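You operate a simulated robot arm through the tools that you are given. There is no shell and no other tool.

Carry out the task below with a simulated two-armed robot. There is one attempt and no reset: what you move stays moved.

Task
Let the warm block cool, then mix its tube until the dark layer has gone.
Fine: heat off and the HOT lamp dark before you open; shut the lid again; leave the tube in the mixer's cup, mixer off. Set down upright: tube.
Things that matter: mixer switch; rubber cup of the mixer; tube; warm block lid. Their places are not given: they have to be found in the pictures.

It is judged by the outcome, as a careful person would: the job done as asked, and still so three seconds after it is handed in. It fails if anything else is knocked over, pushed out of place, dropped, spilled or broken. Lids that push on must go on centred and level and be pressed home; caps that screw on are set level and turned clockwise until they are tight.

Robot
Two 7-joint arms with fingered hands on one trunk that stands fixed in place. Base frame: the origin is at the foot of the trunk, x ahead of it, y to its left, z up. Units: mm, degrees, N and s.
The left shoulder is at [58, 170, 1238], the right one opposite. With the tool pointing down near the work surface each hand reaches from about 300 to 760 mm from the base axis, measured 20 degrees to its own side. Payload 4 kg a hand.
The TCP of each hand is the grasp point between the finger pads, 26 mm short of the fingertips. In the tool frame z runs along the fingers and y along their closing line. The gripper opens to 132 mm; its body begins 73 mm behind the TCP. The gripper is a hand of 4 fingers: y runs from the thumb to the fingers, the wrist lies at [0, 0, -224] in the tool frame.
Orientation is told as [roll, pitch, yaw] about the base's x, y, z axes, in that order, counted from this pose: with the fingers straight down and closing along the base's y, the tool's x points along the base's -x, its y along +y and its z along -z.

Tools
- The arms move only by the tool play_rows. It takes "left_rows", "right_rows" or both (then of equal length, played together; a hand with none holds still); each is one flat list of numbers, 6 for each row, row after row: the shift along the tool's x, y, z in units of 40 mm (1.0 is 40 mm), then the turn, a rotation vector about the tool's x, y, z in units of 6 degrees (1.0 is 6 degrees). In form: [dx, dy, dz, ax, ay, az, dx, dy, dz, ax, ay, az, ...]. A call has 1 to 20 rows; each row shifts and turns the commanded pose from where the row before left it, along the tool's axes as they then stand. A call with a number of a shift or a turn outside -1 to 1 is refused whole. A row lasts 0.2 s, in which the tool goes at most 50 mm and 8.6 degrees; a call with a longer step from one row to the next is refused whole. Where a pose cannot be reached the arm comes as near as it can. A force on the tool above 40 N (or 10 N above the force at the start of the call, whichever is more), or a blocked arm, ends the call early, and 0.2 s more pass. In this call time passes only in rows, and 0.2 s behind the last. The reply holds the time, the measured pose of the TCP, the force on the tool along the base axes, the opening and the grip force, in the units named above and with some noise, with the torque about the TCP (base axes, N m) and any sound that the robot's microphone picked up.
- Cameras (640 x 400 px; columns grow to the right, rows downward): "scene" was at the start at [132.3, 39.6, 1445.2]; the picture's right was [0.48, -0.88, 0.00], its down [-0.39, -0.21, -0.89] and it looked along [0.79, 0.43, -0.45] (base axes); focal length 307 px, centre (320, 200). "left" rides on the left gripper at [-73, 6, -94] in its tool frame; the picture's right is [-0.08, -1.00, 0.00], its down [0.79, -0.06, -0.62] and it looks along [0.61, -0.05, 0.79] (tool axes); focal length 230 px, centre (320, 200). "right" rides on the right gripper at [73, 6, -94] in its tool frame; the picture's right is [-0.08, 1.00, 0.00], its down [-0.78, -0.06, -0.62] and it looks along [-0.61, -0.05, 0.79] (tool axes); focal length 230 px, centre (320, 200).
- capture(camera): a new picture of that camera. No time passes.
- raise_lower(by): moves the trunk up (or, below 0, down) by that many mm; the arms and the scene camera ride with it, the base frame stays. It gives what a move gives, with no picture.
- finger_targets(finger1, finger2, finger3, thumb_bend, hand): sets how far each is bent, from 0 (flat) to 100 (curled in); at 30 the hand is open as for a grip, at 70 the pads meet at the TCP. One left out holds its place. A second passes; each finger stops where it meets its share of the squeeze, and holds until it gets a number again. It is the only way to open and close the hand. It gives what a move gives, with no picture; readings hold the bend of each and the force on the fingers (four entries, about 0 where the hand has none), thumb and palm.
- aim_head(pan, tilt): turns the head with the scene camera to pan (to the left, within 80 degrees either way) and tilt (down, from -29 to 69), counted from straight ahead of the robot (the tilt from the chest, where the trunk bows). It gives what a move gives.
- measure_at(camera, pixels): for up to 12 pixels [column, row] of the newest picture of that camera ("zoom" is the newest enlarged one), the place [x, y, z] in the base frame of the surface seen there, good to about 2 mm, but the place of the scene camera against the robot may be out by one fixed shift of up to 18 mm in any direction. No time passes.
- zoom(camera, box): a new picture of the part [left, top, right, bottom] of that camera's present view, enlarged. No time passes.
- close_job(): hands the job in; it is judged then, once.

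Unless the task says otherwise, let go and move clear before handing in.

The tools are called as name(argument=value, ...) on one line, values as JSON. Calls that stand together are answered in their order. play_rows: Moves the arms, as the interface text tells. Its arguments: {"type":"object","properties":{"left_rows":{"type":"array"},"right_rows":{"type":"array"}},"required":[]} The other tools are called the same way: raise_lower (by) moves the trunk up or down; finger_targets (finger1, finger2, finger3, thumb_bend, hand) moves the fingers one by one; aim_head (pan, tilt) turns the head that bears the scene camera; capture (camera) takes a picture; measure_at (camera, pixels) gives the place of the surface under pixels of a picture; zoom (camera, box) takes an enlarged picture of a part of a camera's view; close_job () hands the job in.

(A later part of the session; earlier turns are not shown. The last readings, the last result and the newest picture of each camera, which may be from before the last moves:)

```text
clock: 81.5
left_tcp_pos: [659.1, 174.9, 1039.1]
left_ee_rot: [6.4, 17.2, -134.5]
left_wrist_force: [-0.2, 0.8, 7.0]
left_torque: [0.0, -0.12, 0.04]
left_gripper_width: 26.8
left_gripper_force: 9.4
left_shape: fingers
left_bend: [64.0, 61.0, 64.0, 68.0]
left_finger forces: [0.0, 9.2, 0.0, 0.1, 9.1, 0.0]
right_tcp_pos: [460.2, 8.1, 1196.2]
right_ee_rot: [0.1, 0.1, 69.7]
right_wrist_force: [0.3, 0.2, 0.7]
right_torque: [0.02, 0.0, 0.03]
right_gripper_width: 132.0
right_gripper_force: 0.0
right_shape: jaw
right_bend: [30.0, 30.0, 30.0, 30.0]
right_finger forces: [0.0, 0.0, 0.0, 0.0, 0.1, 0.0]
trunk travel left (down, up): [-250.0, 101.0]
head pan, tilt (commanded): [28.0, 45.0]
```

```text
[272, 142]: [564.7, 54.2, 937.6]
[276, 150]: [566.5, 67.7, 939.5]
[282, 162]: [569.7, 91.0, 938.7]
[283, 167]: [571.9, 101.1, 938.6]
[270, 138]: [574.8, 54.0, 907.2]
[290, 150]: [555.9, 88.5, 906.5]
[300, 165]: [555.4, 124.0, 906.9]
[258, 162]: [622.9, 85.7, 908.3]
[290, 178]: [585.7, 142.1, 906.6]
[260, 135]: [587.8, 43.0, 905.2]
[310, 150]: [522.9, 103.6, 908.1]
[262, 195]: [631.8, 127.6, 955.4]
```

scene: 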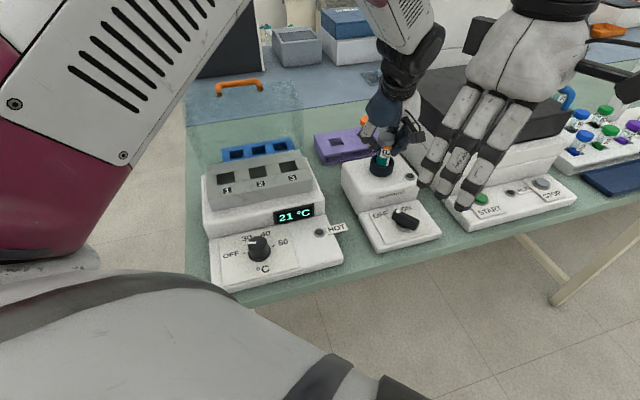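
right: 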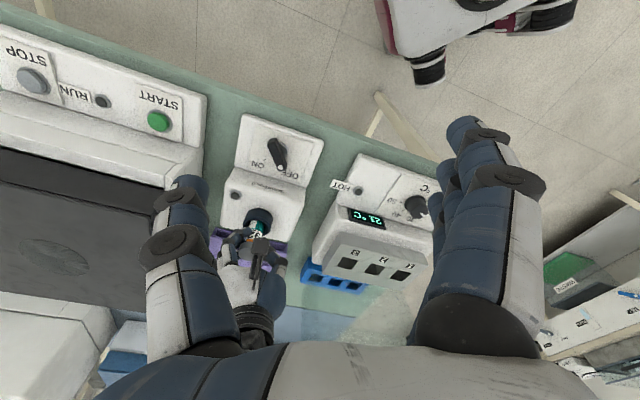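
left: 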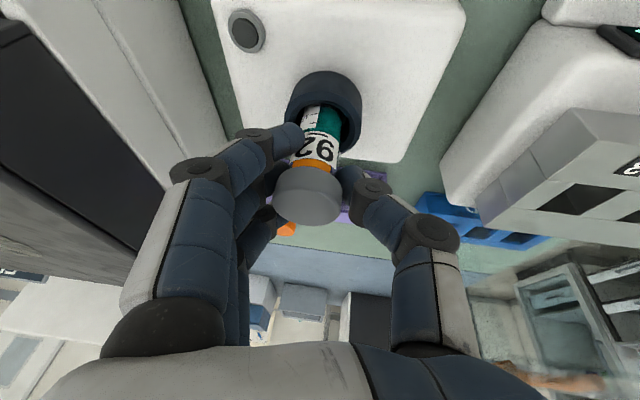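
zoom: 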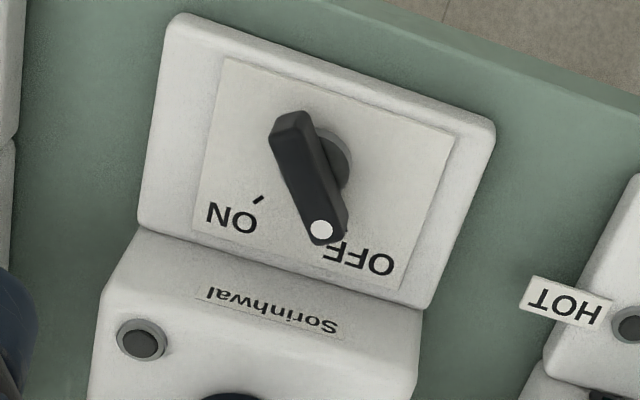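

measure_at(camera="right", pixels=[[264, 160], [265, 159], [263, 161], [284, 147], [286, 149], [281, 143]])

zoom(camera="right", box=[255, 125, 310, 185])

```text
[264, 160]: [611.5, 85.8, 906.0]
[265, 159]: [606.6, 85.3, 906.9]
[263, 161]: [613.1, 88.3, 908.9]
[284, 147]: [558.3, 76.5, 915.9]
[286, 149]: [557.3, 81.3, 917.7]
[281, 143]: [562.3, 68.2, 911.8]
```

```text
6.67 times, centred on (282, 155) of right
```

zoom: 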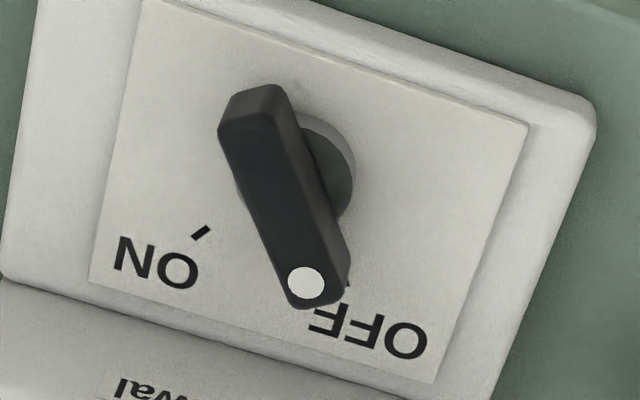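

The lever's axis is near [569.5,77], its top z 938.5, pointing 80° (OFF); the ON tick lies at 12°. I set the right hand's yaw to 80, lean it 20° to the right, and narrow its fingers.

play_rows(right_rows=[0, 0, 0, 0, 0, -0.86, 0, 0, 0, 0, 0, -0.86, 0, 0, 0, 0, -1, 0, 0, 0, 0, 0, -1, 0, 0, 0, 0, 0, -1, 0, 0, 0, 0, 0, -0.33, 0])

finger_targets(hand="right", finger1=52, finger2=52, finger3=52, thumb_bend=52)

```text
clock: 82.9
left_tcp_pos: [658.7, 174.1, 1039.3]
left_ee_rot: [6.5, 17.3, -134.5]
left_wrist_force: [-0.3, 0.2, 5.9]
left_torque: [0.0, -0.1, -0.01]
left_gripper_width: 27.1
left_gripper_force: 9.4
left_shape: fingers
left_bend: [64.0, 61.0, 64.0, 68.0]
left_finger forces: [0.1, 9.1, 0.0, 0.0, 9.4, 0.0]
right_tcp_pos: [458.5, 8.4, 1196.7]
right_ee_rot: [-0.1, -20.0, 80.0]
right_wrist_force: [-0.3, 0.2, 0.9]
right_torque: [0.01, -0.01, 0.0]
right_gripper_width: 131.9
right_gripper_force: 0.0
right_shape: jaw
right_bend: [30.0, 30.0, 30.0, 30.0]
right_finger forces: [0.1, 0.0, 0.0, 0.0, 0.0, 0.0]
trunk travel left (down, up): [-250.0, 101.0]
head pan, tilt (commanded): [28.0, 45.0]
```

```text
clock: 83.9
left_tcp_pos: [658.4, 173.7, 1039.5]
left_ee_rot: [6.3, 17.2, -134.5]
left_wrist_force: [0.0, 0.7, 6.0]
left_torque: [-0.02, -0.02, 0.01]
left_gripper_width: 26.8
left_gripper_force: 9.1
left_shape: fingers
left_bend: [64.0, 61.0, 64.0, 68.0]
left_finger forces: [0.0, 9.0, 0.0, 0.0, 9.1, 0.1]
right_tcp_pos: [459.7, 8.4, 1196.7]
right_ee_rot: [0.0, -20.0, 79.9]
right_wrist_force: [-0.3, 0.2, 0.0]
right_torque: [0.02, 0.03, -0.01]
right_gripper_width: 65.1
right_gripper_force: 0.0
right_shape: fingers
right_bend: [52.0, 52.0, 52.0, 52.0]
right_finger forces: [0.0, 0.1, 0.0, 0.0, 0.0, 0.0]
trunk travel left (down, up): [-250.0, 101.0]
head pan, tilt (commanded): [28.0, 45.0]
```

play_rows(right_rows=[-0.139, -0.481, 0.884, 0, 0, 0, -0.139, -0.481, 0.884, 0, 0, 0, -0.139, -0.481, 0.884, 0, 0, 0, -0.139, -0.481, 0.884, 0, 0, 0, -0.139, -0.481, 0.884, 0, 0, 0])

capture(camera="right")

capture(camera="scene")

```text
clock: 85.1
left_tcp_pos: [659.1, 173.3, 1040.3]
left_ee_rot: [6.4, 17.0, -134.6]
left_wrist_force: [0.6, 0.0, 4.4]
left_torque: [-0.02, -0.07, 0.02]
left_gripper_width: 26.9
left_gripper_force: 9.4
left_shape: fingers
left_bend: [64.0, 61.0, 64.0, 68.0]
left_finger forces: [0.1, 9.5, 0.0, 0.1, 9.1, 0.1]
right_tcp_pos: [569.5, 77.1, 1041.5]
right_ee_rot: [-0.1, -20.0, 80.0]
right_wrist_force: [-1.3, 0.8, 0.6]
right_torque: [-0.01, -0.02, -0.01]
right_gripper_width: 64.8
right_gripper_force: 0.0
right_shape: fingers
right_bend: [52.0, 52.0, 52.0, 52.0]
right_finger forces: [0.0, 0.0, 0.0, 0.0, 0.0, 0.0]
trunk travel left (down, up): [-250.0, 101.0]
head pan, tilt (commanded): [28.0, 45.0]
```

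```text
taken
```

right: 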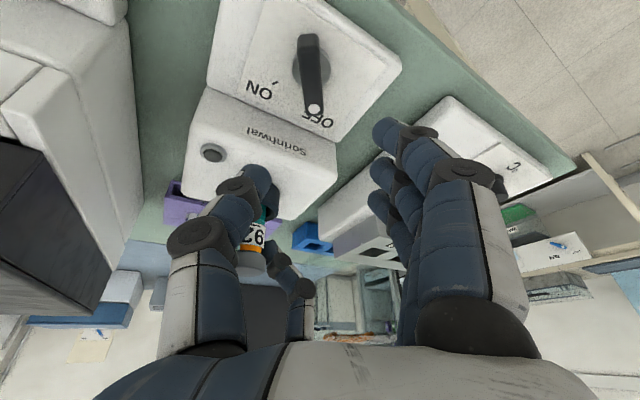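

```text
taken
```

scene: 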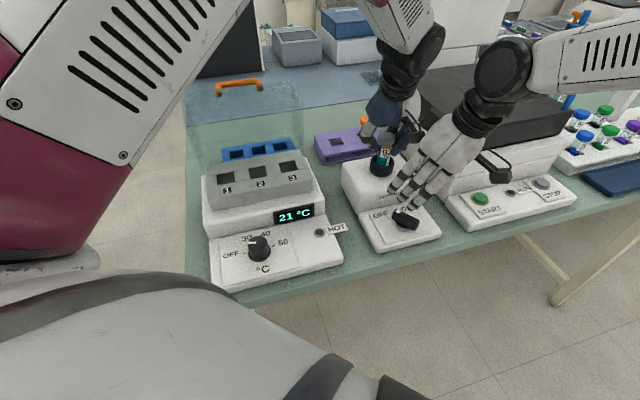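

The lever is now seen from (308,40) to (314,110). I measure it from close by.

measure_at(camera="right", pixels=[[308, 42], [310, 60], [312, 80], [314, 105], [300, 75], [323, 75], [304, 70], [319, 70], [327, 50], [297, 60], [273, 85], [340, 100]])

zoom(camera="right", box=[240, 10, 380, 130])

```text
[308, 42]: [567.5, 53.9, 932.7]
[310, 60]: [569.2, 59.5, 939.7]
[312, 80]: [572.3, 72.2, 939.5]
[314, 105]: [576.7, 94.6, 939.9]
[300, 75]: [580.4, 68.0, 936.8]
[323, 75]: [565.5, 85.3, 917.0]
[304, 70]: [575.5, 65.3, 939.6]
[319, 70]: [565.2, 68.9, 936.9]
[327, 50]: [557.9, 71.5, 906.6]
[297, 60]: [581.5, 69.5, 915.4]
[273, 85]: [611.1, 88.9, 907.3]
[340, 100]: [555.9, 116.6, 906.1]
```

```text
3.33 times, centred on (310, 70) of right
```

zoom: 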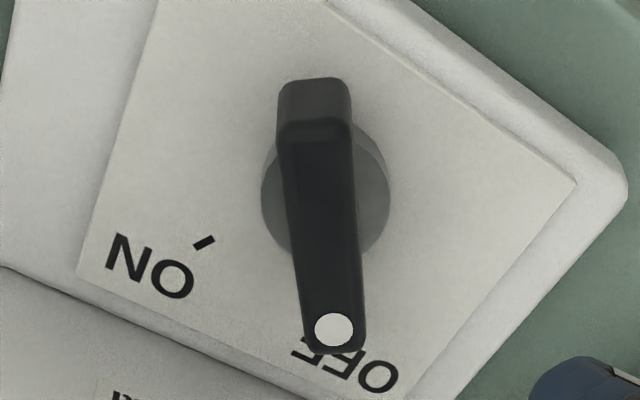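

The lever axis is about [572,77] with top z 939. I lower the right hand around it.

play_rows(right_rows=[0.243, -0.021, 0.679, 0, 0, 0, 0.243, -0.021, 0.679, 0, 0, 0, 0.22, -0.021, 0.6, 0, 0, 0])

capture(camera="right")

zoom(camera="scene", box=[340, 110, 480, 260])

```text
clock: 85.9
left_tcp_pos: [658.6, 173.4, 1041.1]
left_ee_rot: [6.4, 17.2, -134.6]
left_wrist_force: [0.0, 0.4, 4.3]
left_torque: [0.01, -0.01, 0.02]
left_gripper_width: 26.6
left_gripper_force: 8.6
left_shape: fingers
left_bend: [64.0, 61.0, 64.0, 68.0]
left_finger forces: [0.0, 9.3, 0.0, 0.1, 9.1, 0.0]
right_tcp_pos: [573.7, 77.3, 956.1]
right_ee_rot: [-0.2, -20.1, 80.0]
right_wrist_force: [0.2, 0.2, 0.2]
right_torque: [0.0, 0.0, 0.04]
right_gripper_width: 64.5
right_gripper_force: 0.1
right_shape: fingers
right_bend: [52.0, 52.0, 52.0, 52.0]
right_finger forces: [0.0, 0.0, 0.1, 0.0, 0.0, 0.0]
trunk travel left (down, up): [-250.0, 101.0]
head pan, tilt (commanded): [28.0, 45.0]
```

```text
taken
```

right: 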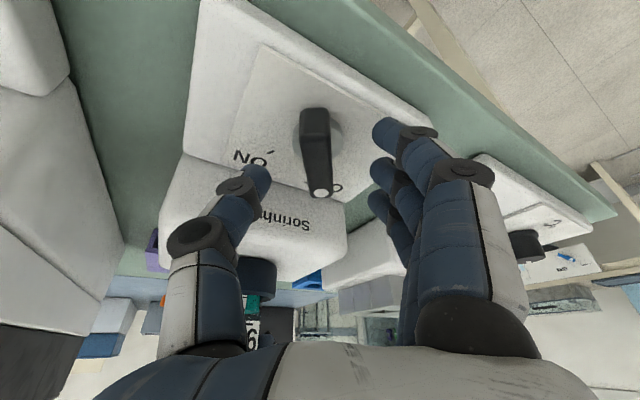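

```text
2.67 times, centred on (410, 185) of scene
```

zoom: 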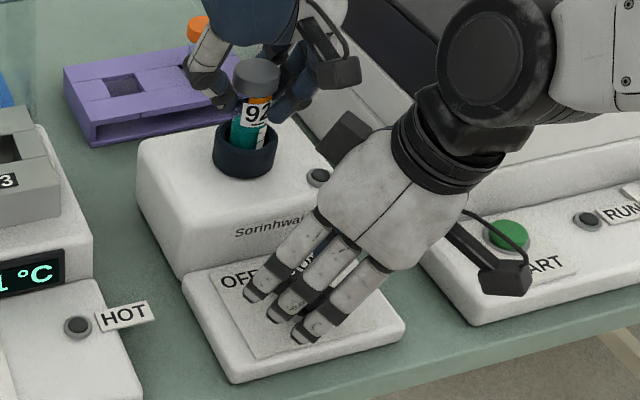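

The lever lies between thumb and fingers at (317,150). I close on it.

finger_targets(hand="right", finger1=70, finger2=72, finger3=70, thumb_bend=72)

capture(camera="right")

```text
clock: 86.9
left_tcp_pos: [659.9, 173.6, 1039.5]
left_ee_rot: [6.5, 17.1, -134.6]
left_wrist_force: [-0.1, 0.3, 5.1]
left_torque: [-0.04, -0.03, 0.01]
left_gripper_width: 26.9
left_gripper_force: 8.9
left_shape: fingers
left_bend: [64.0, 61.0, 64.0, 68.0]
left_finger forces: [0.0, 9.2, 0.0, 0.0, 9.3, 0.0]
right_tcp_pos: [573.2, 77.9, 956.5]
right_ee_rot: [0.0, -19.9, 80.0]
right_wrist_force: [0.7, 1.5, -3.5]
right_torque: [0.02, 0.02, -0.04]
right_gripper_width: 22.4
right_gripper_force: 7.7
right_shape: fingers
right_bend: [66.0, 69.0, 69.0, 68.0]
right_finger forces: [2.7, 4.4, 0.2, 0.1, 7.7, 0.1]
trunk travel left (down, up): [-250.0, 101.0]
head pan, tilt (commanded): [28.0, 45.0]
```

```text
taken
```

right: 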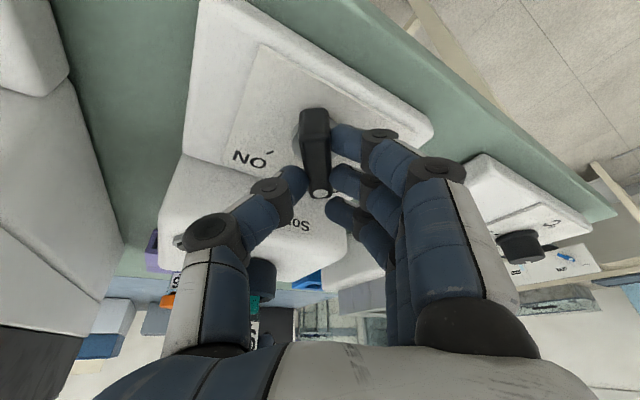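

The lever is held (finger 2: 4.4 N, thumb 7.7 N). I turn it clockwise about its axis, 30° first.

play_rows(right_rows=[0, 0, 0, 0.342, 0, 0.94, 0, 0, 0, 0.342, 0, 0.94, 0, 0, 0, 0.342, 0, 0.94, 0, 0, 0, 0.342, 0, 0.94, 0, 0, 0, 0.342, 0, 0.94])

capture(camera="right")

capture(camera="scene")

```text
clock: 88.1
left_tcp_pos: [657.6, 174.6, 1039.6]
left_ee_rot: [6.5, 17.1, -134.5]
left_wrist_force: [-0.2, -0.1, 5.0]
left_torque: [0.02, -0.04, -0.01]
left_gripper_width: 26.6
left_gripper_force: 9.5
left_shape: fingers
left_bend: [64.0, 61.0, 64.0, 68.0]
left_finger forces: [0.0, 9.3, 0.1, 0.0, 8.9, 0.1]
right_tcp_pos: [572.8, 78.9, 956.7]
right_ee_rot: [0.1, -19.9, 50.0]
right_wrist_force: [-3.9, 2.7, -3.6]
right_torque: [0.04, 0.07, 0.03]
right_gripper_width: 21.8
right_gripper_force: 7.7
right_shape: fingers
right_bend: [67.0, 69.0, 68.0, 68.0]
right_finger forces: [3.4, 5.2, 1.7, 0.0, 5.0, 0.0]
trunk travel left (down, up): [-250.0, 101.0]
head pan, tilt (commanded): [28.0, 45.0]
```

```text
taken
```

right: 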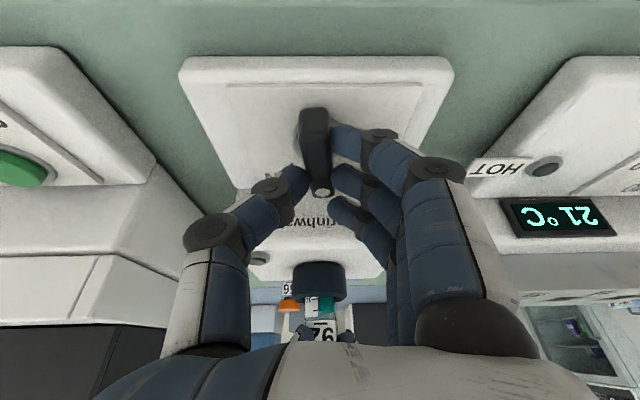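

```text
taken
```

scene: 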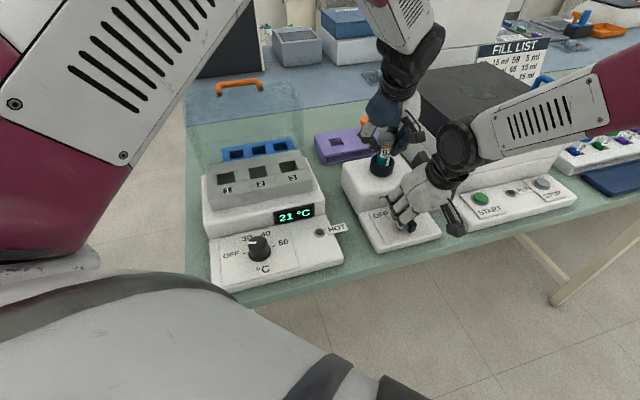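

The lever follows. I turn another 36° to ON.

play_rows(right_rows=[0, 0, 0, 0.342, 0, 0.94, 0, 0, 0, 0.342, 0, 0.94, 0, 0, 0, 0.342, 0, 0.94, 0, 0, 0, 0.342, 0, 0.94, 0, 0, 0, 0.342, 0, 0.94, 0, 0, 0, 0.342, 0, 0.94])

capture(camera="right")

capture(camera="scene")

zoom(camera="scene", box=[350, 110, 450, 210])

```text
clock: 89.7
left_tcp_pos: [657.2, 175.6, 1041.2]
left_ee_rot: [6.5, 17.2, -134.5]
left_wrist_force: [0.2, 0.3, 1.7]
left_torque: [0.01, 0.03, 0.0]
left_gripper_width: 27.2
left_gripper_force: 9.1
left_shape: fingers
left_bend: [64.0, 61.0, 64.0, 68.0]
left_finger forces: [0.0, 8.8, 0.0, 0.1, 9.1, 0.0]
right_tcp_pos: [596.9, 49.8, 972.9]
right_ee_rot: [3.8, -20.6, 7.4]
right_wrist_force: [-8.0, 12.2, 6.2]
right_torque: [0.68, 0.4, 0.22]
right_gripper_width: 34.9
right_gripper_force: 8.7
right_shape: fingers
right_bend: [55.0, 71.0, 70.0, 72.0]
right_finger forces: [17.9, 0.0, 0.1, 0.0, 0.0, 0.0]
trunk travel left (down, up): [-250.0, 101.0]
head pan, tilt (commanded): [28.0, 45.0]
stopped in row 6 (right hand): the arm was blocked; the commanded pose is now the measured one
```

```text
taken
```

right: 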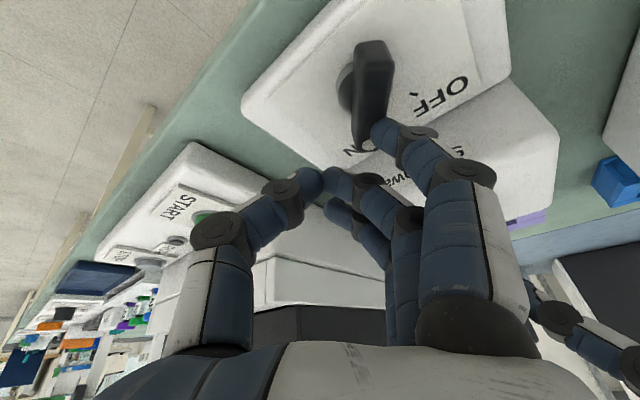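

```text
taken
```

scene: 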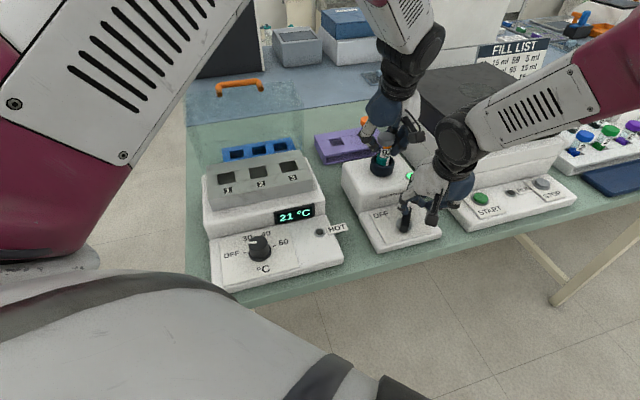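

```text
4.00 times, centred on (400, 160) of scene
```

zoom: 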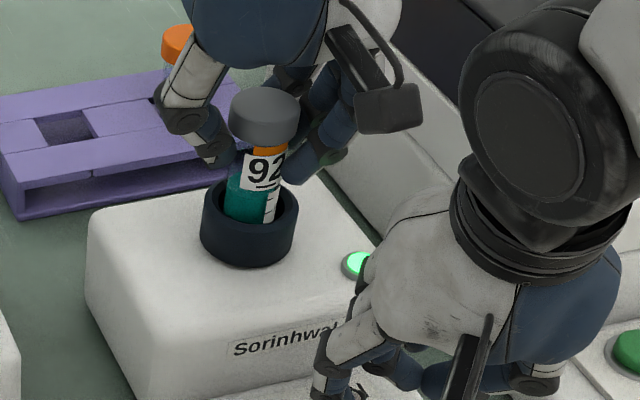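

The mixer's lamp at (410,177) is now green, so it is ON, but the right hand slipped and its finger 1 presses (18 N). I retract the right hand along its own axis.

play_rows(right_rows=[0, 0, -0.4, 0, 0, 0, 0, 0, -0.6, 0, 0, 0])

capture(camera="right")

zoom(camera="scene", box=[340, 110, 480, 250])

```text
clock: 90.3
left_tcp_pos: [660.1, 174.1, 1040.3]
left_ee_rot: [6.5, 17.2, -134.5]
left_wrist_force: [-1.0, 0.1, 5.4]
left_torque: [0.01, 0.0, 0.01]
left_gripper_width: 26.9
left_gripper_force: 9.4
left_shape: fingers
left_bend: [64.0, 61.0, 64.0, 68.0]
left_finger forces: [0.0, 8.7, 0.1, 0.0, 9.6, 0.0]
right_tcp_pos: [582.5, 48.4, 1009.3]
right_ee_rot: [3.1, -20.5, 8.2]
right_wrist_force: [0.4, -0.1, 0.7]
right_torque: [0.0, 0.04, 0.01]
right_gripper_width: 12.7
right_gripper_force: 0.1
right_shape: fingers
right_bend: [70.0, 71.0, 70.0, 72.0]
right_finger forces: [0.0, 0.1, 0.0, 0.0, 0.0, 0.0]
trunk travel left (down, up): [-250.0, 101.0]
head pan, tilt (commanded): [28.0, 45.0]
```

```text
taken
```

right: 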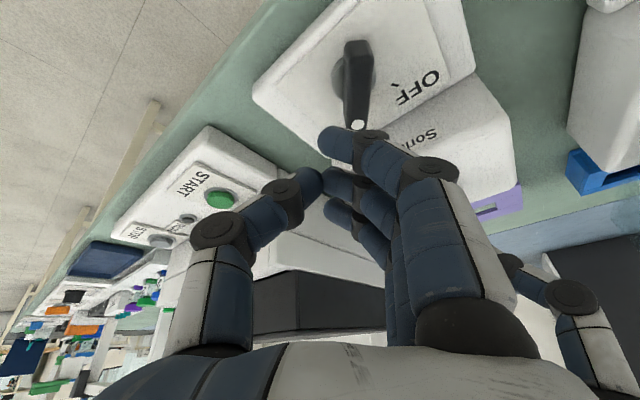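

```text
2.86 times, centred on (410, 180) of scene
```

zoom: 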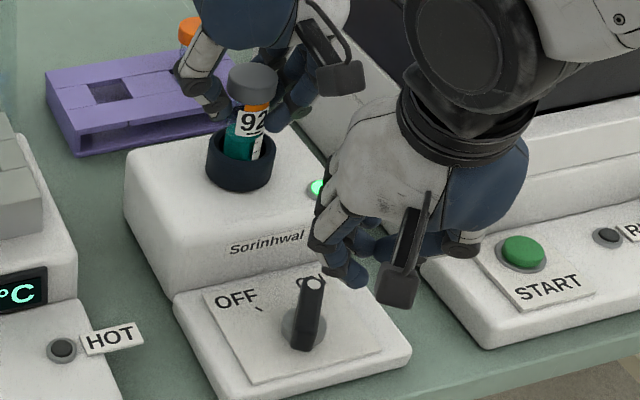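

The lever now points to ON and the lamp is green. I check the dark layer in the tube.

zoom(camera="scene", box=[362, 110, 402, 180])

capture(camera="left")

zoom(camera="left", box=[270, 60, 370, 160])

```text
5.71 times, centred on (382, 145) of scene
```

zoom: 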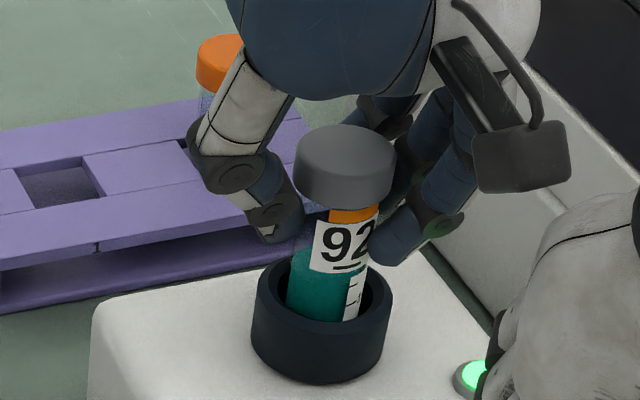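

```text
taken
```

left: 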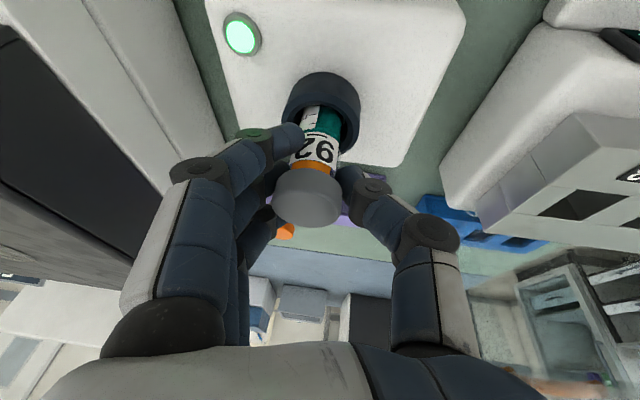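

```text
4.00 times, centred on (320, 110) of left
```

zoom: 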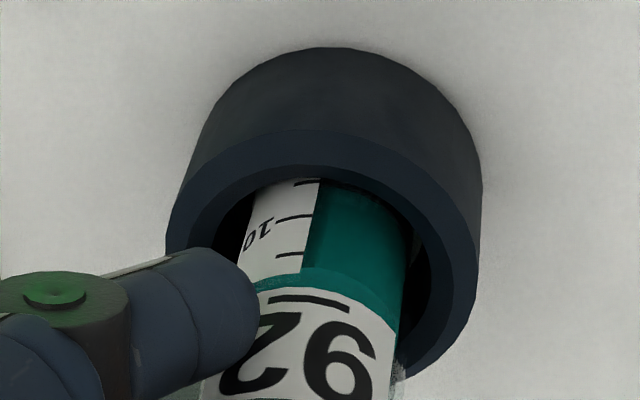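

The dark layer at the bottom is hidden inside the cup, so I let the mixer run while I hold the tube; meanwhile I raise the right hand and swing it back to yaw 80 for switching off later.

play_rows(right_rows=[-0.22, -0.25, -0.585, 0, 0, 0, -0.22, -0.25, -0.585, 0, 0, 0, 0, 0, 0, -0.35, 0, -0.936, 0, 0, 0, -0.35, 0, -0.936, 0, 0, 0, -0.35, 0, -0.936, 0, 0, 0, -0.35, 0, -0.936, 0, 0, 0, -0.35, 0, -0.936, 0, 0, 0, -0.35, 0, -0.936, 0, 0, 0, -0.35, 0, -0.936, 0, 0, 0, -0.35, 0, -0.936, 0, 0, 0, -0.35, 0, -0.936, 0, 0, 0, -0.35, 0, -0.936, 0, 0, 0, -0.35, 0, -0.936, 0, 0, 0, -0.35, 0, -0.936])

capture(camera="right")

capture(camera="scene")

zoom(camera="scene", box=[362, 110, 402, 180])

```text
clock: 93.3
left_tcp_pos: [659.5, 174.0, 1039.0]
left_ee_rot: [6.5, 17.1, -134.6]
left_wrist_force: [-0.2, 0.2, 3.5]
left_torque: [-0.03, -0.03, -0.01]
left_gripper_width: 26.7
left_gripper_force: 9.2
left_shape: fingers
left_bend: [64.0, 61.0, 64.0, 68.0]
left_finger forces: [0.0, 9.1, 0.0, 0.1, 9.0, 0.0]
right_tcp_pos: [587.3, 24.0, 1057.4]
right_ee_rot: [1.0, -23.3, 81.0]
right_wrist_force: [0.3, 0.0, -0.5]
right_torque: [0.0, 0.01, 0.0]
right_gripper_width: 12.9
right_gripper_force: 0.1
right_shape: fingers
right_bend: [70.0, 71.0, 70.0, 72.0]
right_finger forces: [0.0, 0.0, 0.1, 0.1, 0.0, 0.0]
trunk travel left (down, up): [-250.0, 101.0]
head pan, tilt (commanded): [28.0, 45.0]
```

```text
taken
```

right: 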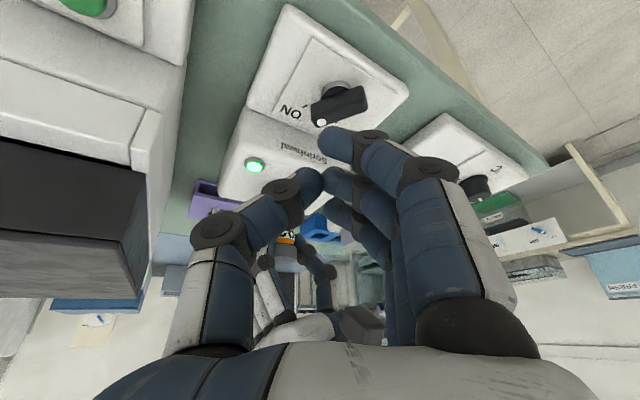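

```text
taken
```

scene: 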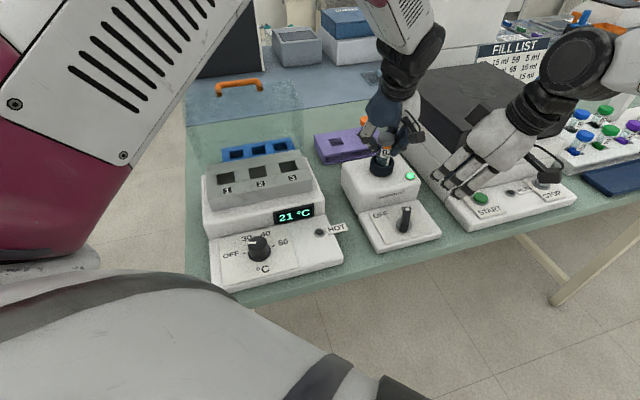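

```text
5.71 times, centred on (382, 145) of scene
```

zoom: 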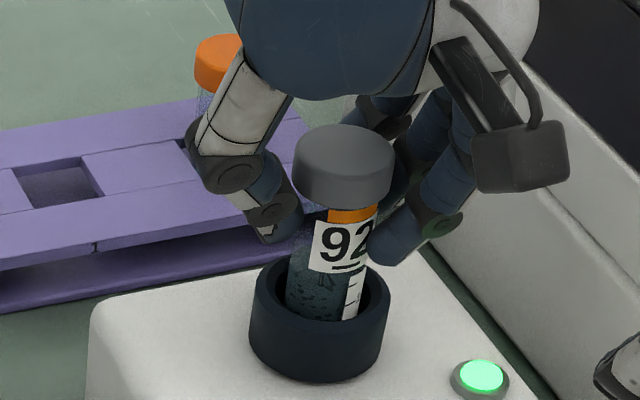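

The liquid is now swirling dark with specks – mixing is under way. While it goes on I set the right hand's fingers so that one (finger 3) can push the lever back, and check the tube again.

finger_targets(hand="right", finger1=90, finger2=80, finger3=62, thumb_bend=78)

zoom(camera="scene", box=[362, 110, 402, 180])

capture(camera="right")

```text
clock: 94.3
left_tcp_pos: [657.3, 174.0, 1039.8]
left_ee_rot: [6.3, 17.1, -134.6]
left_wrist_force: [0.7, -0.3, 3.2]
left_torque: [0.0, -0.03, 0.03]
left_gripper_width: 26.8
left_gripper_force: 8.8
left_shape: fingers
left_bend: [64.0, 61.0, 64.0, 68.0]
left_finger forces: [0.1, 9.0, 0.1, 0.0, 9.0, 0.0]
right_tcp_pos: [585.8, 22.8, 1057.1]
right_ee_rot: [0.8, -23.3, 80.8]
right_wrist_force: [0.0, 0.2, 0.1]
right_torque: [-0.01, 0.03, -0.01]
right_gripper_width: 22.0
right_gripper_force: 0.0
right_shape: fingers
right_bend: [90.0, 74.0, 62.0, 74.0]
right_finger forces: [0.0, 0.1, 0.0, 0.0, 0.0, 0.1]
trunk travel left (down, up): [-250.0, 101.0]
head pan, tilt (commanded): [28.0, 45.0]
```

```text
5.71 times, centred on (382, 145) of scene
```

zoom: 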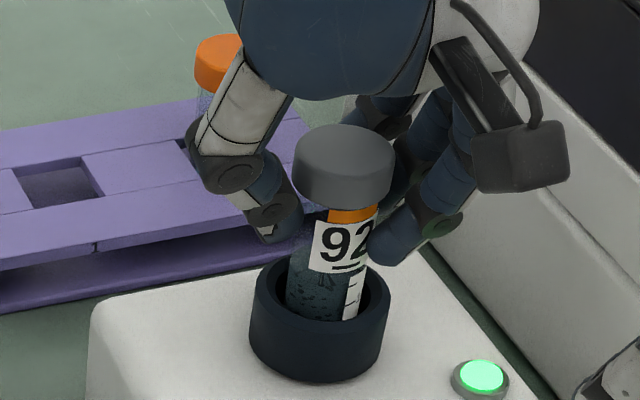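

```text
taken
```

right: 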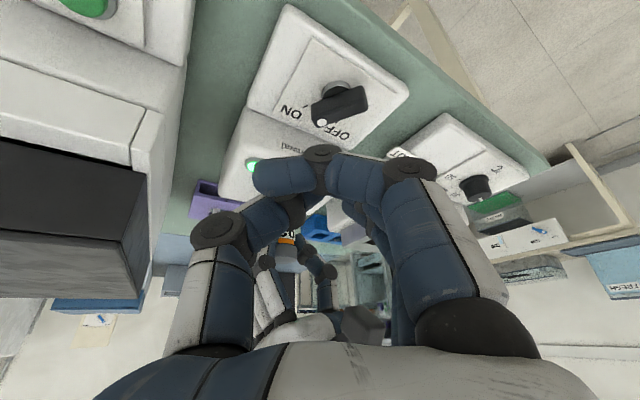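

measure_at(camera="right", pixels=[[321, 121], [330, 114], [342, 106], [355, 98], [362, 95], [318, 112], [335, 120], [340, 84]])

zoom(camera="right", box=[260, 50, 400, 170])

play_rows(right_rows=[0.0, -0.4, 0.3, 0, 0, 0, 0.1, 0, 0.5, 0, 0, 0])

```text
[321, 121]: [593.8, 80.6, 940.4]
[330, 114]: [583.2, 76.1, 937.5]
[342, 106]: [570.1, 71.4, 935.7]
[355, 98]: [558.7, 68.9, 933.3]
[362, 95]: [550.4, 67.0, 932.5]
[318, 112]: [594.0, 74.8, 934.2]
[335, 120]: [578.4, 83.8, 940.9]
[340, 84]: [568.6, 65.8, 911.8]
```

```text
3.33 times, centred on (330, 110) of right
```

zoom: 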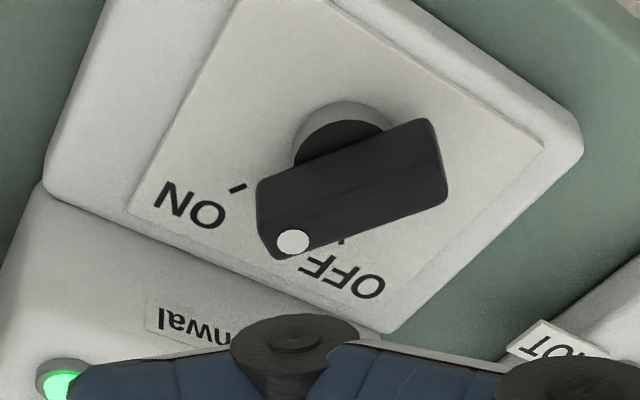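

```text
clock: 94.9
left_tcp_pos: [658.5, 173.9, 1040.3]
left_ee_rot: [6.4, 17.1, -134.6]
left_wrist_force: [0.0, -0.5, 4.4]
left_torque: [-0.05, -0.05, 0.02]
left_gripper_width: 26.9
left_gripper_force: 9.2
left_shape: fingers
left_bend: [64.0, 61.0, 64.0, 68.0]
left_finger forces: [0.0, 8.9, 0.1, 0.1, 9.1, 0.0]
right_tcp_pos: [603.5, 28.5, 1025.0]
right_ee_rot: [0.9, -23.4, 80.8]
right_wrist_force: [0.3, -0.3, -0.1]
right_torque: [0.02, -0.01, 0.0]
right_gripper_width: 22.2
right_gripper_force: 0.1
right_shape: fingers
right_bend: [90.0, 74.0, 62.0, 74.0]
right_finger forces: [0.0, 0.0, 0.1, 0.0, 0.0, 0.0]
trunk travel left (down, up): [-250.0, 101.0]
head pan, tilt (commanded): [28.0, 45.0]
```

The lever in ON lies at 10°, its white-dot end near [597,82]. I bring finger 3 down to its right side, ready to push, and check the tube.

play_rows(right_rows=[0.358, -0.016, 0.644, 0, 0, 0, 0.358, -0.016, 0.644, 0, 0, 0, 0.33, -0.016, 0.59, 0, 0, 0])

capture(camera="right")

capture(camera="scene")

zoom(camera="scene", box=[350, 110, 450, 250])

```text
clock: 95.7
left_tcp_pos: [660.0, 173.4, 1039.9]
left_ee_rot: [6.4, 17.1, -134.5]
left_wrist_force: [-0.8, 1.1, 3.7]
left_torque: [-0.01, -0.03, 0.0]
left_gripper_width: 26.8
left_gripper_force: 8.9
left_shape: fingers
left_bend: [64.0, 61.0, 64.0, 68.0]
left_finger forces: [0.0, 8.9, 0.0, 0.1, 9.0, 0.0]
right_tcp_pos: [603.4, 19.9, 935.9]
right_ee_rot: [0.9, -23.4, 80.8]
right_wrist_force: [-0.1, -0.5, -0.1]
right_torque: [-0.02, -0.01, -0.04]
right_gripper_width: 22.4
right_gripper_force: 0.0
right_shape: fingers
right_bend: [90.0, 74.0, 62.0, 74.0]
right_finger forces: [0.0, 0.0, 0.0, 0.0, 0.0, 0.0]
trunk travel left (down, up): [-250.0, 101.0]
head pan, tilt (commanded): [28.0, 45.0]
```

```text
taken
```

right: 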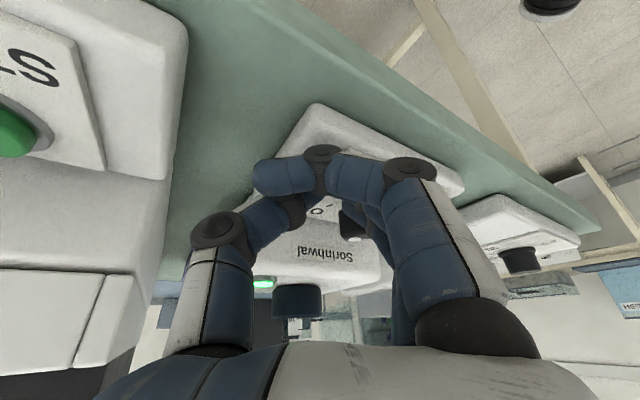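

```text
taken
```

scene: 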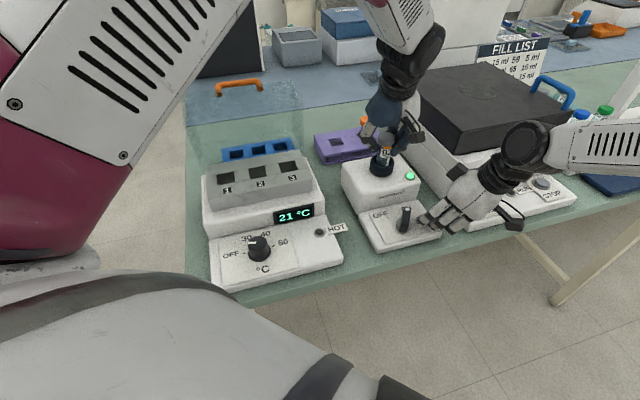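

```text
2.86 times, centred on (400, 180) of scene
```

zoom: 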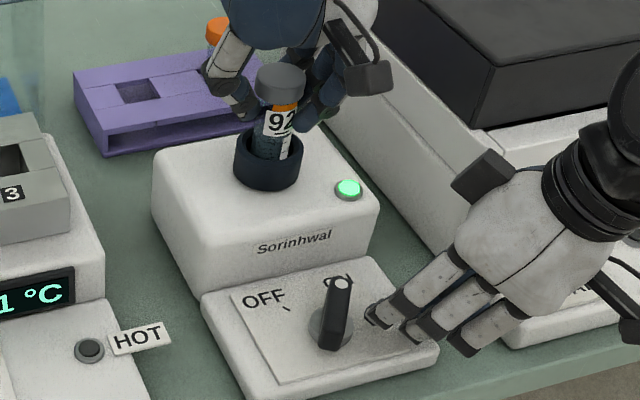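

The right hand is ready beside the lever (lamp still green). I let the mixer run 4 more seconds and look.

play_rows(left_rows=[0, 0, 0, 0, 0, 0, 0, 0, 0, 0, 0, 0, 0, 0, 0, 0, 0, 0, 0, 0, 0, 0, 0, 0, 0, 0, 0, 0, 0, 0, 0, 0, 0, 0, 0, 0, 0, 0, 0, 0, 0, 0, 0, 0, 0, 0, 0, 0, 0, 0, 0, 0, 0, 0, 0, 0, 0, 0, 0, 0, 0, 0, 0, 0, 0, 0, 0, 0, 0, 0, 0, 0, 0, 0, 0, 0, 0, 0, 0, 0, 0, 0, 0, 0, 0, 0, 0, 0, 0, 0, 0, 0, 0, 0, 0, 0, 0, 0, 0, 0, 0, 0, 0, 0, 0, 0, 0, 0, 0, 0, 0, 0, 0, 0, 0, 0, 0, 0, 0, 0])

zoom(camera="scene", box=[362, 110, 402, 180])

```text
clock: 99.9
left_tcp_pos: [657.8, 172.7, 1039.2]
left_ee_rot: [6.3, 17.1, -134.5]
left_wrist_force: [0.5, -0.8, 3.5]
left_torque: [-0.01, -0.02, 0.0]
left_gripper_width: 26.9
left_gripper_force: 9.0
left_shape: fingers
left_bend: [64.0, 61.0, 64.0, 68.0]
left_finger forces: [0.2, 8.8, 0.1, 0.0, 8.8, 0.1]
right_tcp_pos: [604.0, 20.7, 935.2]
right_ee_rot: [1.1, -23.5, 80.9]
right_wrist_force: [0.1, -0.2, 0.6]
right_torque: [0.02, -0.01, 0.0]
right_gripper_width: 22.3
right_gripper_force: 0.1
right_shape: fingers
right_bend: [90.0, 74.0, 62.0, 74.0]
right_finger forces: [0.1, 0.0, 0.1, 0.0, 0.1, 0.0]
trunk travel left (down, up): [-250.0, 101.0]
head pan, tilt (commanded): [28.0, 45.0]
```

```text
5.71 times, centred on (382, 145) of scene
```

zoom: 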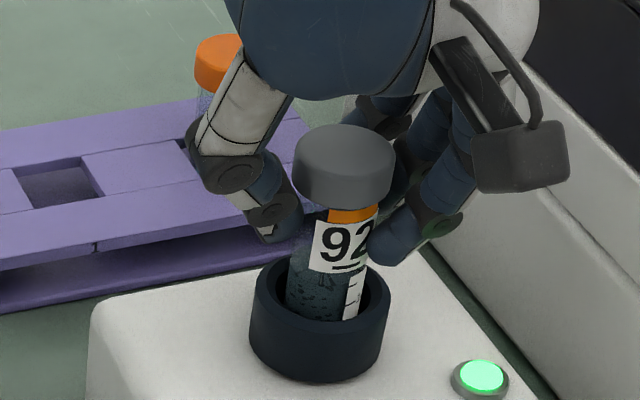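

zoom(camera="scene", box=[370, 140, 394, 172])

play_rows(left_rows=[0, 0, 0, 0, 0, 0, 0, 0, 0, 0, 0, 0, 0, 0, 0, 0, 0, 0, 0, 0, 0, 0, 0, 0, 0, 0, 0, 0, 0, 0, 0, 0, 0, 0, 0, 0, 0, 0, 0, 0, 0, 0, 0, 0, 0, 0, 0, 0, 0, 0, 0, 0, 0, 0, 0, 0, 0, 0, 0, 0, 0, 0, 0, 0, 0, 0, 0, 0, 0, 0, 0, 0, 0, 0, 0, 0, 0, 0, 0, 0, 0, 0, 0, 0, 0, 0, 0, 0, 0, 0, 0, 0, 0, 0, 0, 0, 0, 0, 0, 0, 0, 0, 0, 0, 0, 0, 0, 0, 0, 0, 0, 0, 0, 0, 0, 0, 0, 0, 0, 0])

zoom(camera="scene", box=[370, 140, 394, 172])

capture(camera="left")

zoom(camera="left", box=[270, 60, 370, 160])

```text
12.50 times, centred on (382, 156) of scene
```

zoom: 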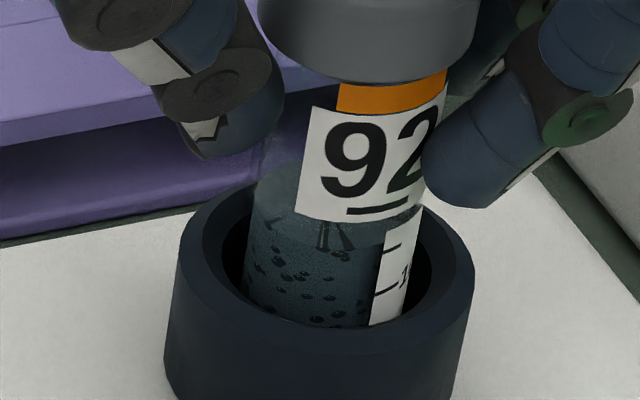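

```text
clock: 104.1
left_tcp_pos: [658.2, 174.5, 1040.5]
left_ee_rot: [6.4, 17.2, -134.5]
left_wrist_force: [-0.5, -0.5, 3.9]
left_torque: [0.0, -0.04, -0.03]
left_gripper_width: 26.7
left_gripper_force: 9.0
left_shape: fingers
left_bend: [64.0, 61.0, 64.0, 68.0]
left_finger forces: [0.1, 8.8, 0.0, 0.0, 9.0, 0.0]
right_tcp_pos: [604.2, 20.7, 937.4]
right_ee_rot: [1.0, -23.4, 80.9]
right_wrist_force: [-0.3, -0.4, 0.2]
right_torque: [0.01, -0.01, -0.01]
right_gripper_width: 22.2
right_gripper_force: 0.1
right_shape: fingers
right_bend: [90.0, 74.0, 62.0, 74.0]
right_finger forces: [0.0, 0.1, 0.0, 0.1, 0.0, 0.0]
trunk travel left (down, up): [-250.0, 101.0]
head pan, tilt (commanded): [28.0, 45.0]
```

```text
12.50 times, centred on (382, 156) of scene
```

zoom: 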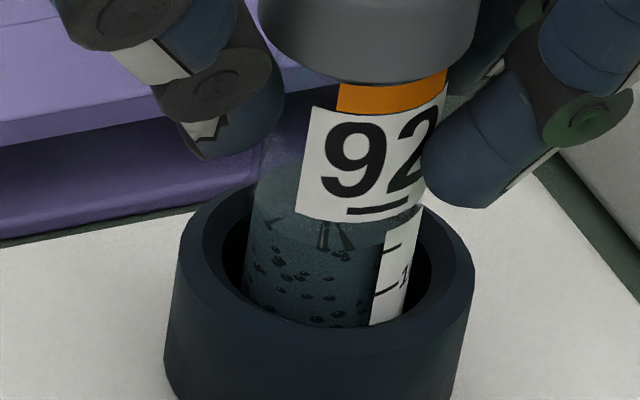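

```text
taken
```

left: 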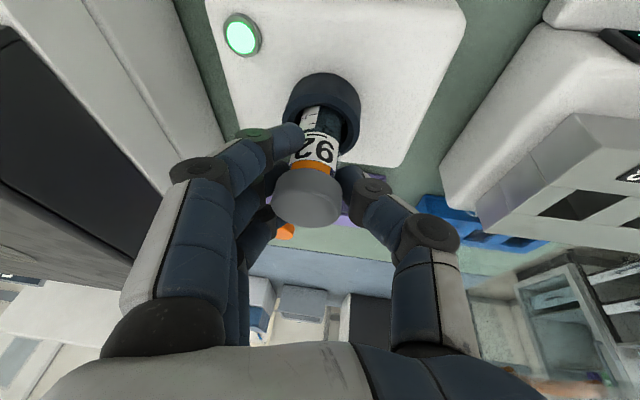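

```text
4.00 times, centred on (320, 110) of left
```

zoom: 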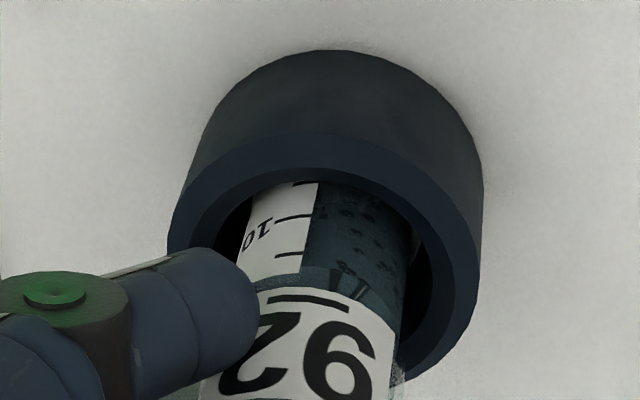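

The liquid is now evenly dark with bubbles and has not changed for over 4 s – no separate layer is visible. I push the lever back toward OFF with finger 3, in steps.

play_rows(right_rows=[-0.2265, 0.04, 0.098, 0, 0, 0, -0.2265, 0.04, 0.098, 0, 0, 0])

zoom(camera="scene", box=[350, 110, 450, 250])

```text
clock: 104.7
left_tcp_pos: [657.9, 171.9, 1039.7]
left_ee_rot: [6.3, 17.2, -134.5]
left_wrist_force: [0.0, 1.0, 3.4]
left_torque: [0.02, -0.01, 0.01]
left_gripper_width: 26.8
left_gripper_force: 8.8
left_shape: fingers
left_bend: [64.0, 61.0, 64.0, 68.0]
left_finger forces: [0.2, 8.6, 0.1, 0.0, 9.3, 0.0]
right_tcp_pos: [602.9, 37.1, 935.8]
right_ee_rot: [0.9, -23.3, 80.7]
right_wrist_force: [1.5, -14.0, 4.2]
right_torque: [0.18, 0.17, 0.36]
right_gripper_width: 22.2
right_gripper_force: 7.4
right_shape: fingers
right_bend: [90.0, 74.0, 65.0, 74.0]
right_finger forces: [0.0, 0.0, 14.4, 0.1, 0.0, 0.0]
trunk travel left (down, up): [-250.0, 101.0]
head pan, tilt (commanded): [28.0, 45.0]
```

```text
2.86 times, centred on (400, 180) of scene
```

zoom: 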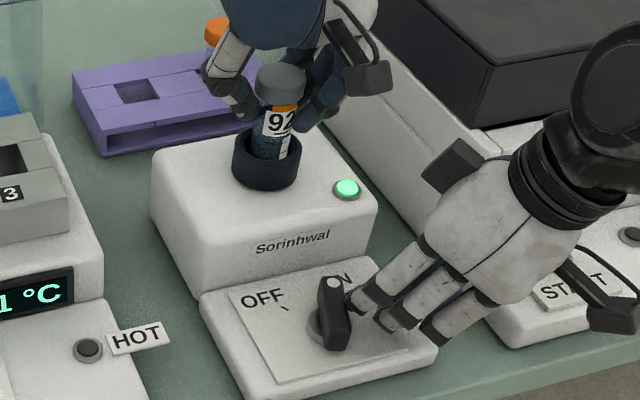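

play_rows(right_rows=[-0.16, 0.03, 0.07, 0, 0, 0, -0.16, 0.05, 0.07, 0, 0, 0])

zoom(camera="scene", box=[350, 110, 450, 250])

capture(camera="right")

```text
clock: 105.3
left_tcp_pos: [658.2, 172.0, 1039.4]
left_ee_rot: [6.3, 17.2, -134.6]
left_wrist_force: [-0.9, 2.0, 1.9]
left_torque: [0.06, -0.02, -0.01]
left_gripper_width: 26.9
left_gripper_force: 8.9
left_shape: fingers
left_bend: [64.0, 61.0, 64.0, 68.0]
left_finger forces: [0.1, 8.4, 0.0, 0.1, 9.3, 0.0]
right_tcp_pos: [603.9, 51.7, 939.4]
right_ee_rot: [0.6, -23.6, 80.8]
right_wrist_force: [12.2, -18.7, 16.7]
right_torque: [0.37, 0.33, 0.23]
right_gripper_width: 22.3
right_gripper_force: 13.1
right_shape: fingers
right_bend: [90.0, 74.0, 70.0, 74.0]
right_finger forces: [0.1, 10.1, 17.3, 0.1, 0.1, 0.0]
trunk travel left (down, up): [-250.0, 101.0]
head pan, tilt (commanded): [28.0, 45.0]
```

```text
2.86 times, centred on (400, 180) of scene
```

zoom: 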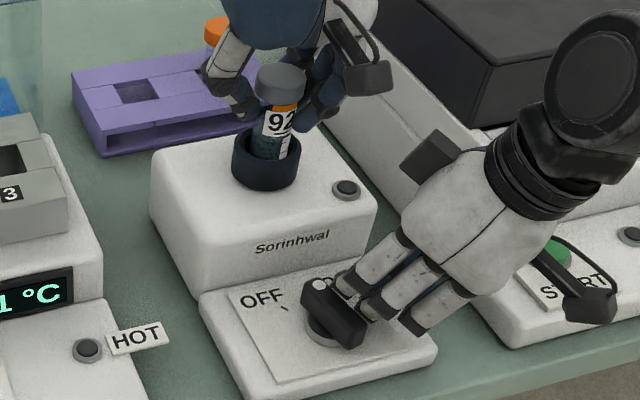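

```text
taken
```

right: 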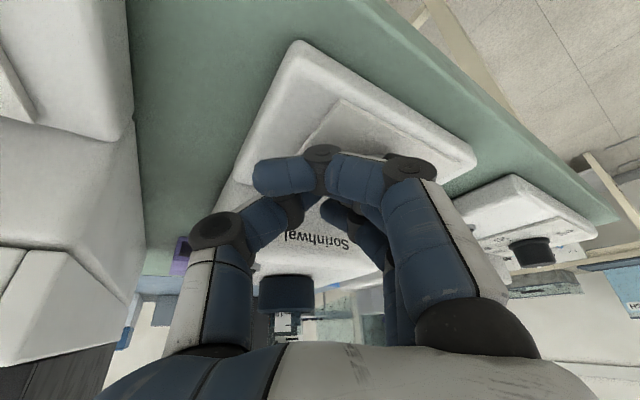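

The mixer lamp at zoom (346,188) has gone dark and the lever is close to OFF. I back the right hand off and look at the lever's angle.

play_rows(right_rows=[0.2, -0.04, -0.08, 0, 0, 0, 0.3, -0.05, -0.13, 0, 0, 0, 0.2, 0, -0.6, 0, 0, 0])

capture(camera="right")

capture(camera="scene")

zoom(camera="scene", box=[340, 130, 440, 250])

```text
clock: 106.1
left_tcp_pos: [658.9, 174.3, 1039.6]
left_ee_rot: [6.4, 17.1, -134.4]
left_wrist_force: [-0.3, -0.3, 3.3]
left_torque: [-0.02, -0.03, 0.01]
left_gripper_width: 26.5
left_gripper_force: 9.7
left_shape: fingers
left_bend: [64.0, 61.0, 64.0, 68.0]
left_finger forces: [0.2, 8.6, 0.0, 0.0, 8.8, 0.0]
right_tcp_pos: [599.9, 17.8, 959.0]
right_ee_rot: [1.1, -23.4, 80.9]
right_wrist_force: [0.1, -0.3, -0.2]
right_torque: [-0.04, -0.05, 0.02]
right_gripper_width: 22.0
right_gripper_force: 0.0
right_shape: fingers
right_bend: [90.0, 74.0, 62.0, 75.0]
right_finger forces: [0.0, 0.1, 0.0, 0.0, 0.1, 0.0]
trunk travel left (down, up): [-250.0, 101.0]
head pan, tilt (commanded): [28.0, 45.0]
```

```text
taken
```

right: 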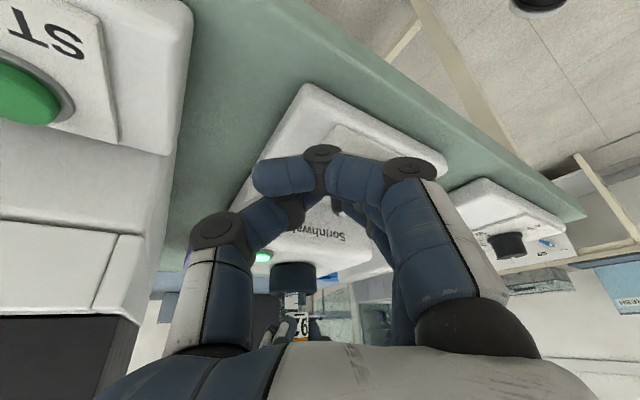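

```text
taken
```

scene: 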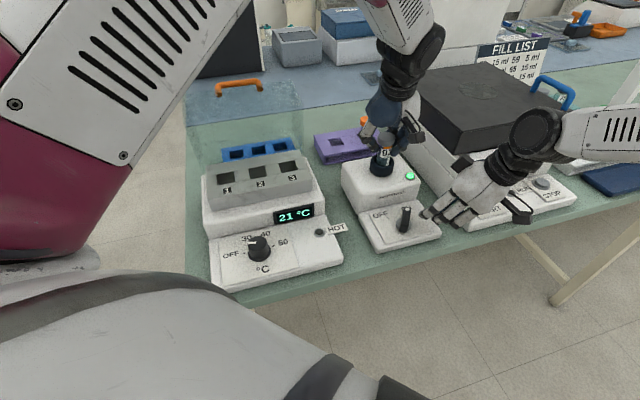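

```text
3.33 times, centred on (390, 190) of scene
```

zoom: 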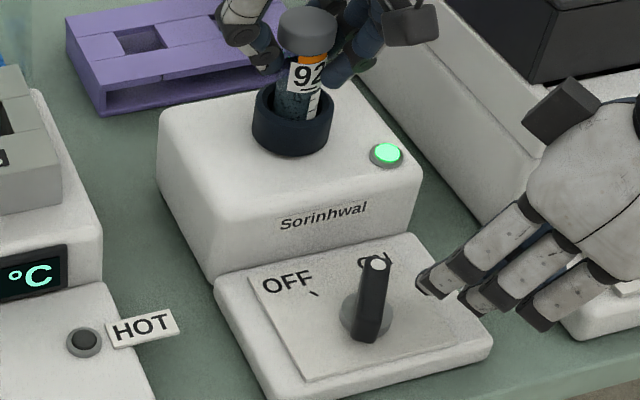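

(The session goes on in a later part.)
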